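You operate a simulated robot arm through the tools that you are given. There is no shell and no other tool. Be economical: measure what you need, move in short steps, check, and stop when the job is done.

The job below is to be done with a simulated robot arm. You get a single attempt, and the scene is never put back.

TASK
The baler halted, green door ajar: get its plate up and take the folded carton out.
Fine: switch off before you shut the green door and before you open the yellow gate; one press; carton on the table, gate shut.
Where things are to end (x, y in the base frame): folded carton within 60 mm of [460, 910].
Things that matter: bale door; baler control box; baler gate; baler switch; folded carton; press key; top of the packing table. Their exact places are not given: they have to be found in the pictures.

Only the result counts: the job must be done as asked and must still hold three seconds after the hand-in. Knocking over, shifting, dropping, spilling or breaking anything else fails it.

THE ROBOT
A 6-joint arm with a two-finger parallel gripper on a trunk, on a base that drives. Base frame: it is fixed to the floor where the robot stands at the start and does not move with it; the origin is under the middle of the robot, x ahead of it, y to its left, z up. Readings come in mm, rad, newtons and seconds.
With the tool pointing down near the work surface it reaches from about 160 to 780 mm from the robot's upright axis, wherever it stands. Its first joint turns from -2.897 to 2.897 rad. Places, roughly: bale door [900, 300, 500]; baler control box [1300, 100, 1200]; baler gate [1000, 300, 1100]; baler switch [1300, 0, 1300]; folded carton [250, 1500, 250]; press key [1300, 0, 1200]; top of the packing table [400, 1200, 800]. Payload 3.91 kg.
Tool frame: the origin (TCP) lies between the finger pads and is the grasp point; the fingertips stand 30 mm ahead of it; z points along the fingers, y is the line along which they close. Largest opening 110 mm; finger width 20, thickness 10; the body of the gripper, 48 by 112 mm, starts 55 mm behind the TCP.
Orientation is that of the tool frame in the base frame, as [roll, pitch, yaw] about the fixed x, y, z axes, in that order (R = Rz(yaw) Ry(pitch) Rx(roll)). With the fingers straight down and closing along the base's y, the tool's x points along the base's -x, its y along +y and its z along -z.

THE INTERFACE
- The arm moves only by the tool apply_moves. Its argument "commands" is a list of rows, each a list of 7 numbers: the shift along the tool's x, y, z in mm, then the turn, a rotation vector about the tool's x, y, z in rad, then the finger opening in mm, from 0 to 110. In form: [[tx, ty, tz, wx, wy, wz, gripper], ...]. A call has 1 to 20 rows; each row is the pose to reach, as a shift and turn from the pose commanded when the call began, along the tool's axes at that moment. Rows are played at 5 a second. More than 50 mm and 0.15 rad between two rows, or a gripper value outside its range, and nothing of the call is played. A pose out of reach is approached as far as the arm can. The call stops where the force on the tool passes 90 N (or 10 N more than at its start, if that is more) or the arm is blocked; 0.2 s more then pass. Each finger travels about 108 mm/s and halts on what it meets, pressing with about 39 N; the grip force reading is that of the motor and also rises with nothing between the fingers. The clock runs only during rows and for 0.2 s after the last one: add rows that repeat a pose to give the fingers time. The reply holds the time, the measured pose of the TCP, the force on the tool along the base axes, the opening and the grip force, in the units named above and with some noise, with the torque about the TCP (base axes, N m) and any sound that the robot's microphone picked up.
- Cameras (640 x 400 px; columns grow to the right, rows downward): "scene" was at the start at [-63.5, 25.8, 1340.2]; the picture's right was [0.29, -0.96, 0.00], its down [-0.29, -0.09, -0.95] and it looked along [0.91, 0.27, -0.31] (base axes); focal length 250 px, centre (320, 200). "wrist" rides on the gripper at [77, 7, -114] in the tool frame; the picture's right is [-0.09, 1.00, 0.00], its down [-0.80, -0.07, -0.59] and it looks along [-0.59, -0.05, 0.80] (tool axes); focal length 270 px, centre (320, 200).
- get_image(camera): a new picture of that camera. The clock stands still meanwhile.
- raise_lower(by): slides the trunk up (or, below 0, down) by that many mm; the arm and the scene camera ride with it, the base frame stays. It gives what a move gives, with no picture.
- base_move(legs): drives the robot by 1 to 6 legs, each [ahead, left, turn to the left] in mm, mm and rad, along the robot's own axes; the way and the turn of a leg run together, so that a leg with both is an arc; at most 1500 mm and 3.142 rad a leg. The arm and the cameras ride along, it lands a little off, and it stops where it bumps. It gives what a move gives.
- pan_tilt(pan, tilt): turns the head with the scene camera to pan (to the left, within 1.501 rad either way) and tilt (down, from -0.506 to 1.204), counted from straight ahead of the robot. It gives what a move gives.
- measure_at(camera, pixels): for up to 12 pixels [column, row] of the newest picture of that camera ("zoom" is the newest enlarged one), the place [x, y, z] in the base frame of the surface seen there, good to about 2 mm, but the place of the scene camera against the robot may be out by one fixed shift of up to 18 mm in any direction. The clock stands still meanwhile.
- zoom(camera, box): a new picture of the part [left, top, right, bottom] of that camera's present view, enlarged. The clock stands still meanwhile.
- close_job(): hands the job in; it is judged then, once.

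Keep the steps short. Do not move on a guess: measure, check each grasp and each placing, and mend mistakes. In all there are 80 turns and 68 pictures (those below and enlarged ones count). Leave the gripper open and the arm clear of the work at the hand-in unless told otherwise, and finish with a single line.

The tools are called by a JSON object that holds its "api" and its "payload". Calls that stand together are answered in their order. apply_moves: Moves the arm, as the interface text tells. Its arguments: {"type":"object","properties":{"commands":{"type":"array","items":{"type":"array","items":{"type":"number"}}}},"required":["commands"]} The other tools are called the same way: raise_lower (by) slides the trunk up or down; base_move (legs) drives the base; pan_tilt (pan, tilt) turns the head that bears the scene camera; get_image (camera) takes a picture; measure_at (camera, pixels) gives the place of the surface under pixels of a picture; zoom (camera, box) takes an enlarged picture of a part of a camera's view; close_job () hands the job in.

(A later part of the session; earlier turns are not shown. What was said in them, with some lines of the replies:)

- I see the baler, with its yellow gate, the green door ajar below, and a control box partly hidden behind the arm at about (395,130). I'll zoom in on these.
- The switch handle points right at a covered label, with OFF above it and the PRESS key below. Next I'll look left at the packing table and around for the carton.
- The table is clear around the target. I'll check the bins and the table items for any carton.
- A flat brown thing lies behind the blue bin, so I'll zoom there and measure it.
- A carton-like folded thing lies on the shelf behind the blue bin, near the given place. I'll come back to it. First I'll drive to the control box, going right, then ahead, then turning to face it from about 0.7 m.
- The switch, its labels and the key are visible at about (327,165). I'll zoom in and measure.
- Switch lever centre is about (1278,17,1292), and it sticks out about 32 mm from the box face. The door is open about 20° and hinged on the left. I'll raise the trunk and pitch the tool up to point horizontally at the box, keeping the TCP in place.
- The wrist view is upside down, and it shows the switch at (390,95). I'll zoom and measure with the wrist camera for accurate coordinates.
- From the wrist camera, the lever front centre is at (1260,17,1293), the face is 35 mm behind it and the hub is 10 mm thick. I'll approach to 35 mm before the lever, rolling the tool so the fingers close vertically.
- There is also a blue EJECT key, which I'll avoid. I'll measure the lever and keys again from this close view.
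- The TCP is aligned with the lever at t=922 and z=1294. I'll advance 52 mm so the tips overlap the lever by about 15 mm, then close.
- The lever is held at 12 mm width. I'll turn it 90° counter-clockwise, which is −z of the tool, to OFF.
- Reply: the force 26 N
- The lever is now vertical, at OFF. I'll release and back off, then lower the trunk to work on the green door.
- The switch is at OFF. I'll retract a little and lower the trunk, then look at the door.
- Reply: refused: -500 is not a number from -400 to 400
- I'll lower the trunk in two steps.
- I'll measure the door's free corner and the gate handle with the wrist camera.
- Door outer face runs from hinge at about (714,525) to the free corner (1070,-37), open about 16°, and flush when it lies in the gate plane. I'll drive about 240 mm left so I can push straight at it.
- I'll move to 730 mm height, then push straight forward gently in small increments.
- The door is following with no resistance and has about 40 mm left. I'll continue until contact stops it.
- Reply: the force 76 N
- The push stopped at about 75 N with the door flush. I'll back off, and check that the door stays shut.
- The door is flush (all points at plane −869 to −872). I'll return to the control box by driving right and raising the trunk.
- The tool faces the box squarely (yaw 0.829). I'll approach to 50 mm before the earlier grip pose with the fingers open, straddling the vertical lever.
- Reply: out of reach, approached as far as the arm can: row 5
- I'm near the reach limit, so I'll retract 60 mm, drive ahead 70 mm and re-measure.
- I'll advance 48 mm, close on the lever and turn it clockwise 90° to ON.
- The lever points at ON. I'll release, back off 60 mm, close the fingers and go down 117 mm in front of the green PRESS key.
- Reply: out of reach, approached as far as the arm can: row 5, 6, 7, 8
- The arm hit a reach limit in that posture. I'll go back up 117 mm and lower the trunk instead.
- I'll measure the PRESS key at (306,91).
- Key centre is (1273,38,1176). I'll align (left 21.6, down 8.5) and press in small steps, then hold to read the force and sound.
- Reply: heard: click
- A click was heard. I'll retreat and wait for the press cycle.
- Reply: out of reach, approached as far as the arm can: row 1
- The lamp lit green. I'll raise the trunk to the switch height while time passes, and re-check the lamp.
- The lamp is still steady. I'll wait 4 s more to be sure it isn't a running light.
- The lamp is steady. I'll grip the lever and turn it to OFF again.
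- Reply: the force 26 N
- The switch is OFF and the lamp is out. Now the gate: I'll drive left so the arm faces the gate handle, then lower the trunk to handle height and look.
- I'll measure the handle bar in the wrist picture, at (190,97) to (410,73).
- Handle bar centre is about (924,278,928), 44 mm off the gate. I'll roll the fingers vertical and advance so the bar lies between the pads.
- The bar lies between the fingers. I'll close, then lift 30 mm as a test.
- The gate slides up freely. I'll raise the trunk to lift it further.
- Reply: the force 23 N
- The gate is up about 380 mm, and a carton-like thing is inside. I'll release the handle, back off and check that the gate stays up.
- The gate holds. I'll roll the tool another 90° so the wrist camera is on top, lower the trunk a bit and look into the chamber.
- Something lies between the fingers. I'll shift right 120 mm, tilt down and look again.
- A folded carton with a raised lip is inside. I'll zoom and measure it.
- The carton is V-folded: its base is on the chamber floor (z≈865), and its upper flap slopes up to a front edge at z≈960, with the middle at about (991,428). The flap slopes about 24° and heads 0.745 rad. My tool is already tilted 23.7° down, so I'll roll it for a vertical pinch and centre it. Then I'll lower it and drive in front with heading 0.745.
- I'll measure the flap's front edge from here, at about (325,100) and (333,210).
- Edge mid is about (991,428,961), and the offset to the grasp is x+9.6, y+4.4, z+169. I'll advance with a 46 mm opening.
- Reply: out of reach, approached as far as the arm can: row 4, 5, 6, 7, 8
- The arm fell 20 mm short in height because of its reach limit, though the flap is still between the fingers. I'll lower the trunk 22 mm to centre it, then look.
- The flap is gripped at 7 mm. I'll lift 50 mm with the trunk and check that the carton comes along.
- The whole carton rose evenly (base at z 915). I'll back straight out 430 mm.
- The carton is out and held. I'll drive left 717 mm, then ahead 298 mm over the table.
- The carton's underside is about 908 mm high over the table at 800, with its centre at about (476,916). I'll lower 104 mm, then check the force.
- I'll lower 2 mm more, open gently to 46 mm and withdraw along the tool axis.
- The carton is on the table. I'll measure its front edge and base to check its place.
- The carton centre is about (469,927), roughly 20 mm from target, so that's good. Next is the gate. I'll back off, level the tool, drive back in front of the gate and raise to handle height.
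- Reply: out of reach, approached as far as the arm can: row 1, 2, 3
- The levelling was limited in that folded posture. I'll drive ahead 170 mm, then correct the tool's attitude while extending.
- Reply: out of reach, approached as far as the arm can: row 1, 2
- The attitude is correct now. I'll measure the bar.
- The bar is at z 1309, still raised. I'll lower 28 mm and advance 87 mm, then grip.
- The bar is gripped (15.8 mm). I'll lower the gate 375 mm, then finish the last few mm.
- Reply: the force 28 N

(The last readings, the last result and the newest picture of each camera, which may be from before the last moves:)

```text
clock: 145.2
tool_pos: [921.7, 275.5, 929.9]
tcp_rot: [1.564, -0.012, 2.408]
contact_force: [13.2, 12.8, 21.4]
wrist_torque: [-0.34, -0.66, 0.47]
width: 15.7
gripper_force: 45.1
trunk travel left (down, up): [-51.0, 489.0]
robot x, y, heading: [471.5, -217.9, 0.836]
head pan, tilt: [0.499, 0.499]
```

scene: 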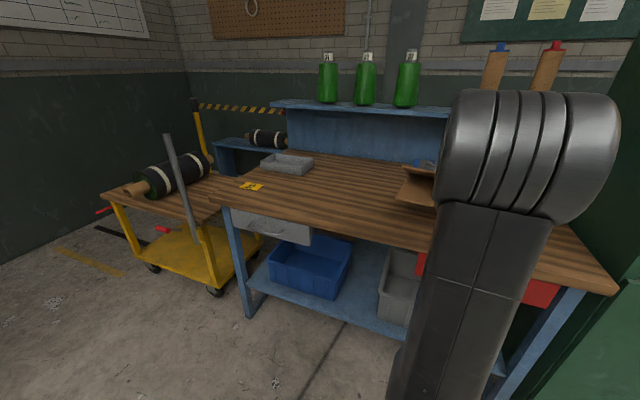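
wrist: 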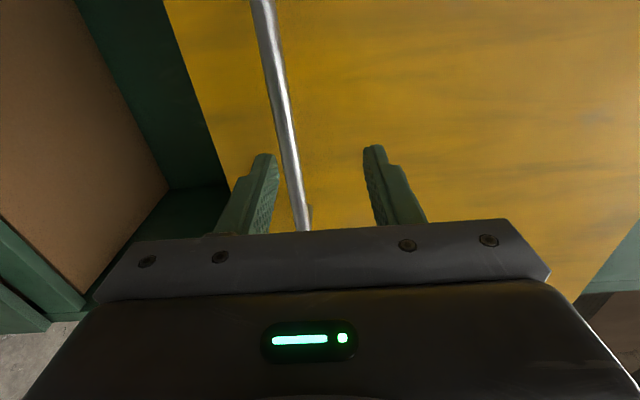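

It bottomed out at z 930 with upward force. I'll release, back off and check.

{"api": "apply_moves", "payload": {"commands": [[0, 0, 0, 0, 0, 0, 30], [0, 0, 0, 0, 0, 0, 60], [0, 0, 0, 0, 0, 0, 60], [0, 0, -40, 0, 0, 0, 60], [0, 0, -80, 0, 0, 0, 60], [0, 0, -110, 0, 0, 0, 80], [0, 0, -110, 0, 0, 0, 100]]}}

{"api": "base_move", "payload": {"legs": [[-350, 0, 0]]}}

{"api": "pan_tilt", "payload": {"pan": 0.3, "tilt": 0.2}}

{"api": "get_image", "payload": {"camera": "scene"}}

{"api": "get_image", "payload": {"camera": "wrist"}}

```text
clock: 146.8
tool_pos: [845.9, 193.0, 926.8]
tcp_rot: [1.571, -0.013, 2.408]
contact_force: [0.5, 0.3, 0.6]
wrist_torque: [0.02, 0.01, 0.0]
width: 100.2
gripper_force: 0.2
trunk travel left (down, up): [-51.0, 489.0]
robot x, y, heading: [472.3, -219.4, 0.83]
head pan, tilt: [0.499, 0.499]
```

```text
clock: 149.0
tool_pos: [612.2, -63.0, 927.4]
tcp_rot: [1.573, -0.013, 2.405]
contact_force: [0.6, -0.8, 0.0]
wrist_torque: [0.02, 0.01, -0.01]
width: 99.9
gripper_force: 0.1
trunk travel left (down, up): [-51.0, 489.0]
robot x, y, heading: [238.8, -469.8, 0.828]
head pan, tilt: [0.499, 0.499]
```

```text
clock: 149.8
tool_pos: [612.7, -64.6, 927.6]
tcp_rot: [1.573, -0.011, 2.406]
contact_force: [-0.2, 0.4, -0.1]
wrist_torque: [0.01, -0.03, 0.0]
width: 100.4
gripper_force: 0.1
trunk travel left (down, up): [-51.0, 489.0]
robot x, y, heading: [237.5, -473.4, 0.829]
head pan, tilt: [0.3, 0.201]
```

```text
6 pictures are left
```

scene: 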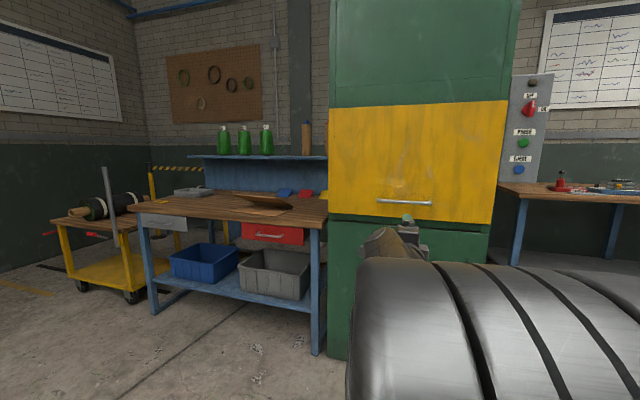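

```text
5 pictures are left
```

wrist: 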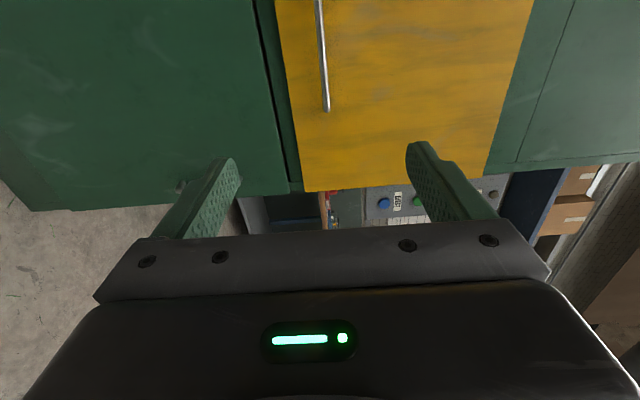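

I'll verify the gate height and look at the carton and switch up close.

{"api": "measure_at", "payload": {"camera": "wrist", "pixels": [[322, 50], [325, 100], [300, 100], [200, 30], [250, 150], [60, 100]]}}

{"api": "zoom", "payload": {"camera": "scene", "box": [200, 170, 340, 260]}}

{"api": "measure_at", "payload": {"camera": "zoom", "pixels": [[130, 110], [300, 170], [400, 175], [150, 130], [260, 130], [350, 140]]}}

{"api": "zoom", "payload": {"camera": "scene", "box": [490, 60, 570, 190]}}

```text
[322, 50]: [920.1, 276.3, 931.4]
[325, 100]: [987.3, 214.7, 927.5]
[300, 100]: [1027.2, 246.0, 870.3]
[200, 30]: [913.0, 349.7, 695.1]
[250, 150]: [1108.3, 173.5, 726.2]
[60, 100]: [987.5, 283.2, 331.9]
```

```text
4.44 times, centred on (270, 215) of scene
```

zoom: 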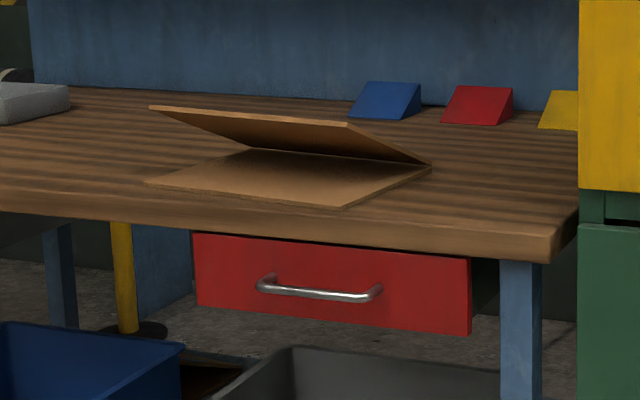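

```text
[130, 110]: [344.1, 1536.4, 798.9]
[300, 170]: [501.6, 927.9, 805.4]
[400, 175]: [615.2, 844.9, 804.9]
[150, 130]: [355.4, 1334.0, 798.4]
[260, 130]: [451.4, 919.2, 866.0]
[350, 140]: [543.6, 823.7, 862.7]
```

```text
3.08 times, centred on (530, 125) of scene
```

zoom: 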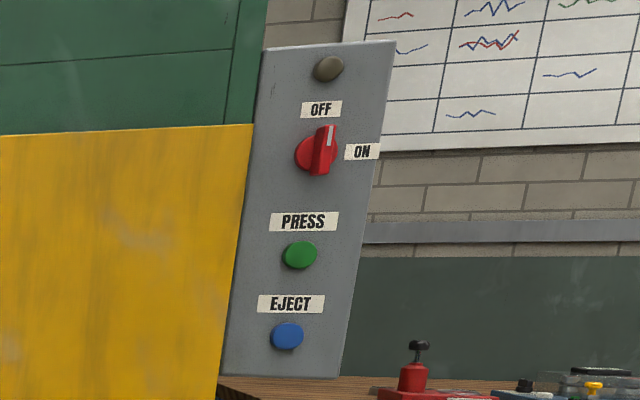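

The gate, door and switch are all right. One last check of the carton's centre from its corner pixels.

{"api": "measure_at", "payload": {"camera": "scene", "pixels": [[233, 211], [275, 216], [293, 208], [263, 209]]}}

```text
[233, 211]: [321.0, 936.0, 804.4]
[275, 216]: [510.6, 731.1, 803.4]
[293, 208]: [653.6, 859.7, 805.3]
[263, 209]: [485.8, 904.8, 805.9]
```

{"api": "close_job", "payload": {}}

```text
The job is handed in.
```

The folded carton from inside the baler is on the packing table about 20–30 mm from [460, 910]. The plate was raised with one press, the gate and green door are shut, and the switch is OFF. The place you listed for the carton, [250, 1500, 250], matches a second folded carton under the table, which I left alone.
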